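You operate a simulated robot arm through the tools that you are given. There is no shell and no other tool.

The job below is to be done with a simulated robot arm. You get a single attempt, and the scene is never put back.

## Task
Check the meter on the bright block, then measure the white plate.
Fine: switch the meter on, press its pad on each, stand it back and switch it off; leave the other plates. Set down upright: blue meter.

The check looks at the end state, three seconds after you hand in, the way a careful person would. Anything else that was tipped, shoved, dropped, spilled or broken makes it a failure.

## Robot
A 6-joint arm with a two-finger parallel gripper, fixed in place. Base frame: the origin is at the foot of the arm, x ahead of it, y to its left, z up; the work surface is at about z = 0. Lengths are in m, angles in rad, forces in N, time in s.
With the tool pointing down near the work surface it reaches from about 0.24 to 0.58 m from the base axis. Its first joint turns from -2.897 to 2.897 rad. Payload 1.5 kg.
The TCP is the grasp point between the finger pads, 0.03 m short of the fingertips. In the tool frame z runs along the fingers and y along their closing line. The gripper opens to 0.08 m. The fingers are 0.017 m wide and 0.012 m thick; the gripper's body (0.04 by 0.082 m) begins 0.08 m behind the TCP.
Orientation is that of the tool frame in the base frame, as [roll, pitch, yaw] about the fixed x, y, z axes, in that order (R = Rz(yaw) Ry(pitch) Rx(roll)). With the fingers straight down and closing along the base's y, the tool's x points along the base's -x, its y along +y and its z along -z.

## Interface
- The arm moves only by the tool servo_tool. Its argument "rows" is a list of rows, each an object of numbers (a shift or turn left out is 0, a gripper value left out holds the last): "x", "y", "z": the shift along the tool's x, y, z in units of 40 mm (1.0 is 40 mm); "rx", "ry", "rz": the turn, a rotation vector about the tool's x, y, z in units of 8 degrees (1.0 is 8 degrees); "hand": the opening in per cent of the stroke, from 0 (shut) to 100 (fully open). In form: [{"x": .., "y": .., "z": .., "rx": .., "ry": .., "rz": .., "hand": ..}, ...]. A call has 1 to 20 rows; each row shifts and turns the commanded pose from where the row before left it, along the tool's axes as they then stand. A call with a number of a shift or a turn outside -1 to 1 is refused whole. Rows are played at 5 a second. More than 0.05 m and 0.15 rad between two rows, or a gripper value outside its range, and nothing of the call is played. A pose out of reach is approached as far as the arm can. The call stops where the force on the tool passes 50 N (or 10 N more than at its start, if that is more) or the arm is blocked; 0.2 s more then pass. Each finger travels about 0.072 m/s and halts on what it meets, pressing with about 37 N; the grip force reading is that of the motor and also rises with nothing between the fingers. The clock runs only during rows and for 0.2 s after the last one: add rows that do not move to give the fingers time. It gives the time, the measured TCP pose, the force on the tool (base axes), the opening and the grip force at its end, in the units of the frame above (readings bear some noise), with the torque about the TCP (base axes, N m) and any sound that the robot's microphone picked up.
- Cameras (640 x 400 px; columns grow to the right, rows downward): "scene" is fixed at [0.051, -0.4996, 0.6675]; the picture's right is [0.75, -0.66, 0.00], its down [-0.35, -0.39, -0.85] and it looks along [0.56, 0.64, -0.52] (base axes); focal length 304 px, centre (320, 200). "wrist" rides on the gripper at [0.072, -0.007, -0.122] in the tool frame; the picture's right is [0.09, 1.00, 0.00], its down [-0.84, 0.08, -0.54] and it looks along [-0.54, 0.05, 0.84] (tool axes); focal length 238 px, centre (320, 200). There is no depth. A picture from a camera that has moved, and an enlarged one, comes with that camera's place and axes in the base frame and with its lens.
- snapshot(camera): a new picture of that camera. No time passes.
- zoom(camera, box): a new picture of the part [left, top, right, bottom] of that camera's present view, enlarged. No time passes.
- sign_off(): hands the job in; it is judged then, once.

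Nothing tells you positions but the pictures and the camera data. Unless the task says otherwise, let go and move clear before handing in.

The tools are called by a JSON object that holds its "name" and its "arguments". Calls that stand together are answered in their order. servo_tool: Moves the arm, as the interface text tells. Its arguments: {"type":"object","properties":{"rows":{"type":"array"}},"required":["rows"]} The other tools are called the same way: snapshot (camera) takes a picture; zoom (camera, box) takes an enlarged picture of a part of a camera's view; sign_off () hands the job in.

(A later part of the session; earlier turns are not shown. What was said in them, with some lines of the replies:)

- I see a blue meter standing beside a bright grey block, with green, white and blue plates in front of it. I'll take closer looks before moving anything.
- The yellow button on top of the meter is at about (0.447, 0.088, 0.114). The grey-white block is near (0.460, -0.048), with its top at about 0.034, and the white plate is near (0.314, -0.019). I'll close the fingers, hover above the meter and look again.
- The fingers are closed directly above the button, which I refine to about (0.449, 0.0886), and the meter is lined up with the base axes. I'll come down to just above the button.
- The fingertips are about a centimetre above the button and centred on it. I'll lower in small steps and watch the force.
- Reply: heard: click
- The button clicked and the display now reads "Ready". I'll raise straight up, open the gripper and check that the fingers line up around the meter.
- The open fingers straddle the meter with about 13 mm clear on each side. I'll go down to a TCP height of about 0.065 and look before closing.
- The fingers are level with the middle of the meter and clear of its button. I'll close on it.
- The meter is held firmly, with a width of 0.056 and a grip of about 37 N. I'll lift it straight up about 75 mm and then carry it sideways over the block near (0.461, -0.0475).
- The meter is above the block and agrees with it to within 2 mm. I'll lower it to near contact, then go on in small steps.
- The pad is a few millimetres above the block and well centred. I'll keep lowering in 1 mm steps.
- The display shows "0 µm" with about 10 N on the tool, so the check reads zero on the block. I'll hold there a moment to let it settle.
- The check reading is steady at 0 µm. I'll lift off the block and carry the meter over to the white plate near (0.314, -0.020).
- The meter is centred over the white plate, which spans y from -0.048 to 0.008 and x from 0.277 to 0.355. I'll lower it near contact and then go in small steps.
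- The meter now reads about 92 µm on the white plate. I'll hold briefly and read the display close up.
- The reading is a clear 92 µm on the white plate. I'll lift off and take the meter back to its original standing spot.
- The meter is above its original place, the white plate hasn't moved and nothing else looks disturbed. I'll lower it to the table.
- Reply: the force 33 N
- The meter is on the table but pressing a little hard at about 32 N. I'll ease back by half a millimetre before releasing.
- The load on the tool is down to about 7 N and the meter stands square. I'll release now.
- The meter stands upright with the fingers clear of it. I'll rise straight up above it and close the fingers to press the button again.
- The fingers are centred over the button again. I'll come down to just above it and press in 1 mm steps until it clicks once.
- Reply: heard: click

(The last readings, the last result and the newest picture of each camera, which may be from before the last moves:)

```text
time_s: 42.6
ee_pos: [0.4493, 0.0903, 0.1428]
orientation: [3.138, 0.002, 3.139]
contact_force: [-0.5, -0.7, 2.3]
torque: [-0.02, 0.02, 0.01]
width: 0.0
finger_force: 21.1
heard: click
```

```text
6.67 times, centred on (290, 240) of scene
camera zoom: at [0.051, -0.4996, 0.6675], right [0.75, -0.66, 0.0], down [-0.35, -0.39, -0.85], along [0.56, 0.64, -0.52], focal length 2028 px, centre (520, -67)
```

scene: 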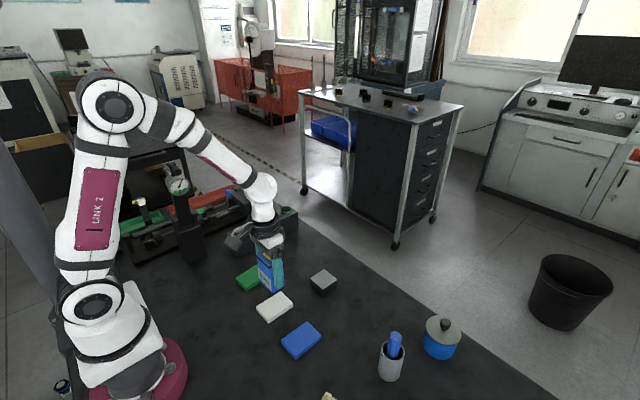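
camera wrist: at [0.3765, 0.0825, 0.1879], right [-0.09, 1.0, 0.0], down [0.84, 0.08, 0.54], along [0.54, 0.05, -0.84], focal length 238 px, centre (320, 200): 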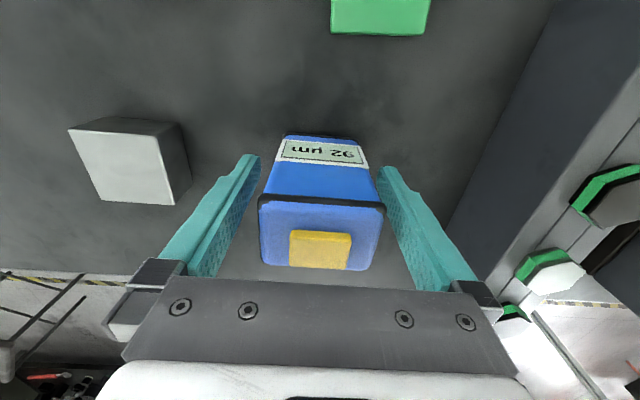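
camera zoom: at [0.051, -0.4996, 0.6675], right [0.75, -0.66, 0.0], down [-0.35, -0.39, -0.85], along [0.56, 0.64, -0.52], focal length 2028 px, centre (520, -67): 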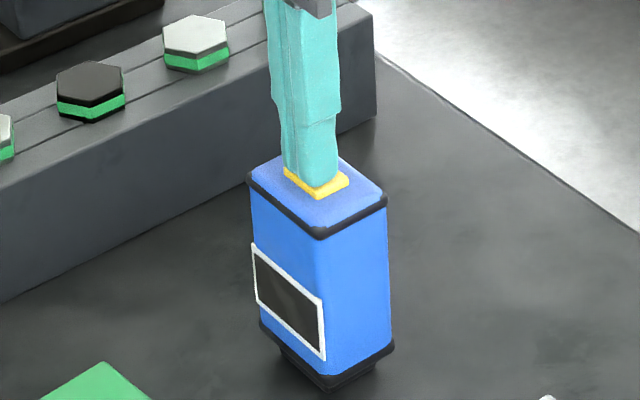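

The button clicked and the display went dark, so the meter is off. I'll lift straight clear, back away and check the whole scene.

{"name": "servo_tool", "arguments": {"rows": [{"z": -0.1}, {"z": -0.4}, {"z": -0.6}, {"z": -0.8}, {"z": -0.8}, {"x": 0.4, "y": -0.2, "z": -0.6}, {"x": 0.4, "y": -0.2, "z": -0.6}, {"x": 0.4, "y": -0.2, "z": -0.6}, {"x": 0.4, "y": -0.2, "z": -0.6}, {"x": 0.4, "y": -0.2, "z": -0.6}, {}]}}

{"name": "snapshot", "arguments": {"camera": "scene"}}

{"name": "snapshot", "arguments": {"camera": "wrist"}}

{"name": "zoom", "arguments": {"camera": "scene", "box": [220, 210, 380, 310]}}

```text
time_s: 45.0
ee_pos: [0.3681, 0.0482, 0.3714]
orientation: [3.138, 0.0, 3.139]
contact_force: [0.4, -0.2, -0.1]
torque: [0.03, 0.02, 0.02]
width: 0.0001
finger_force: 21.5
```

```text
taken
```

scene: 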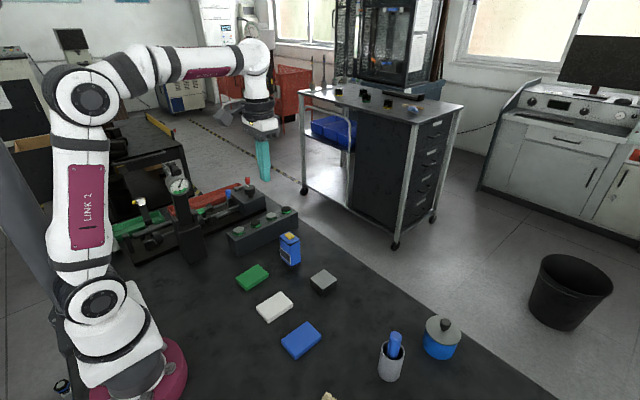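

```text
taken
camera wrist: at [0.296, 0.0411, 0.4924], right [-0.09, 1.0, 0.0], down [0.84, 0.08, 0.54], along [0.54, 0.05, -0.84], focal length 238 px, centre (320, 200)
```

wrist: 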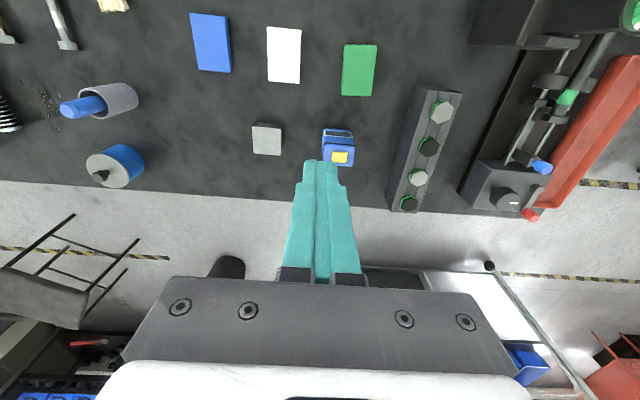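

```text
4.00 times, centred on (300, 260) of scene
camera zoom: at [0.051, -0.4996, 0.6675], right [0.75, -0.66, 0.0], down [-0.35, -0.39, -0.85], along [0.56, 0.64, -0.52], focal length 1217 px, centre (400, -40)
```

zoom: 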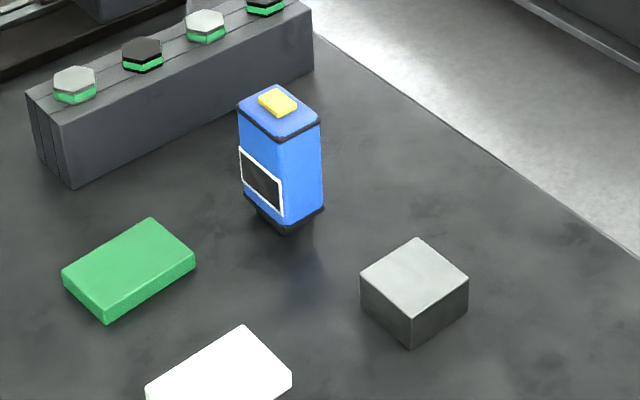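

The meter stands upright in its original spot with its display off. The block and all three plates are where they started, and the arm is clear, so I'm handing in.

{"name": "sign_off", "arguments": {}}

```text
The job is handed in.
```

The job is done and handed in: the blue meter read **0 µm** on the bright block and **92 µm** on the white plate.

- **Meter:** I switched it on, pressed its pad on the block and then the plate, and stood it back upright in its original spot. I then switched it off, and the display went dark.
- **Set-down force:** while setting it down I briefly pressed it onto the table at about 32 N. I eased off before letting go, and the final pictures showed nothing wrong with it.
- **Everything else:** the block and all three plates are where they started. I didn't touch the green or blue plate, and the arm was clear of everything when I handed in.
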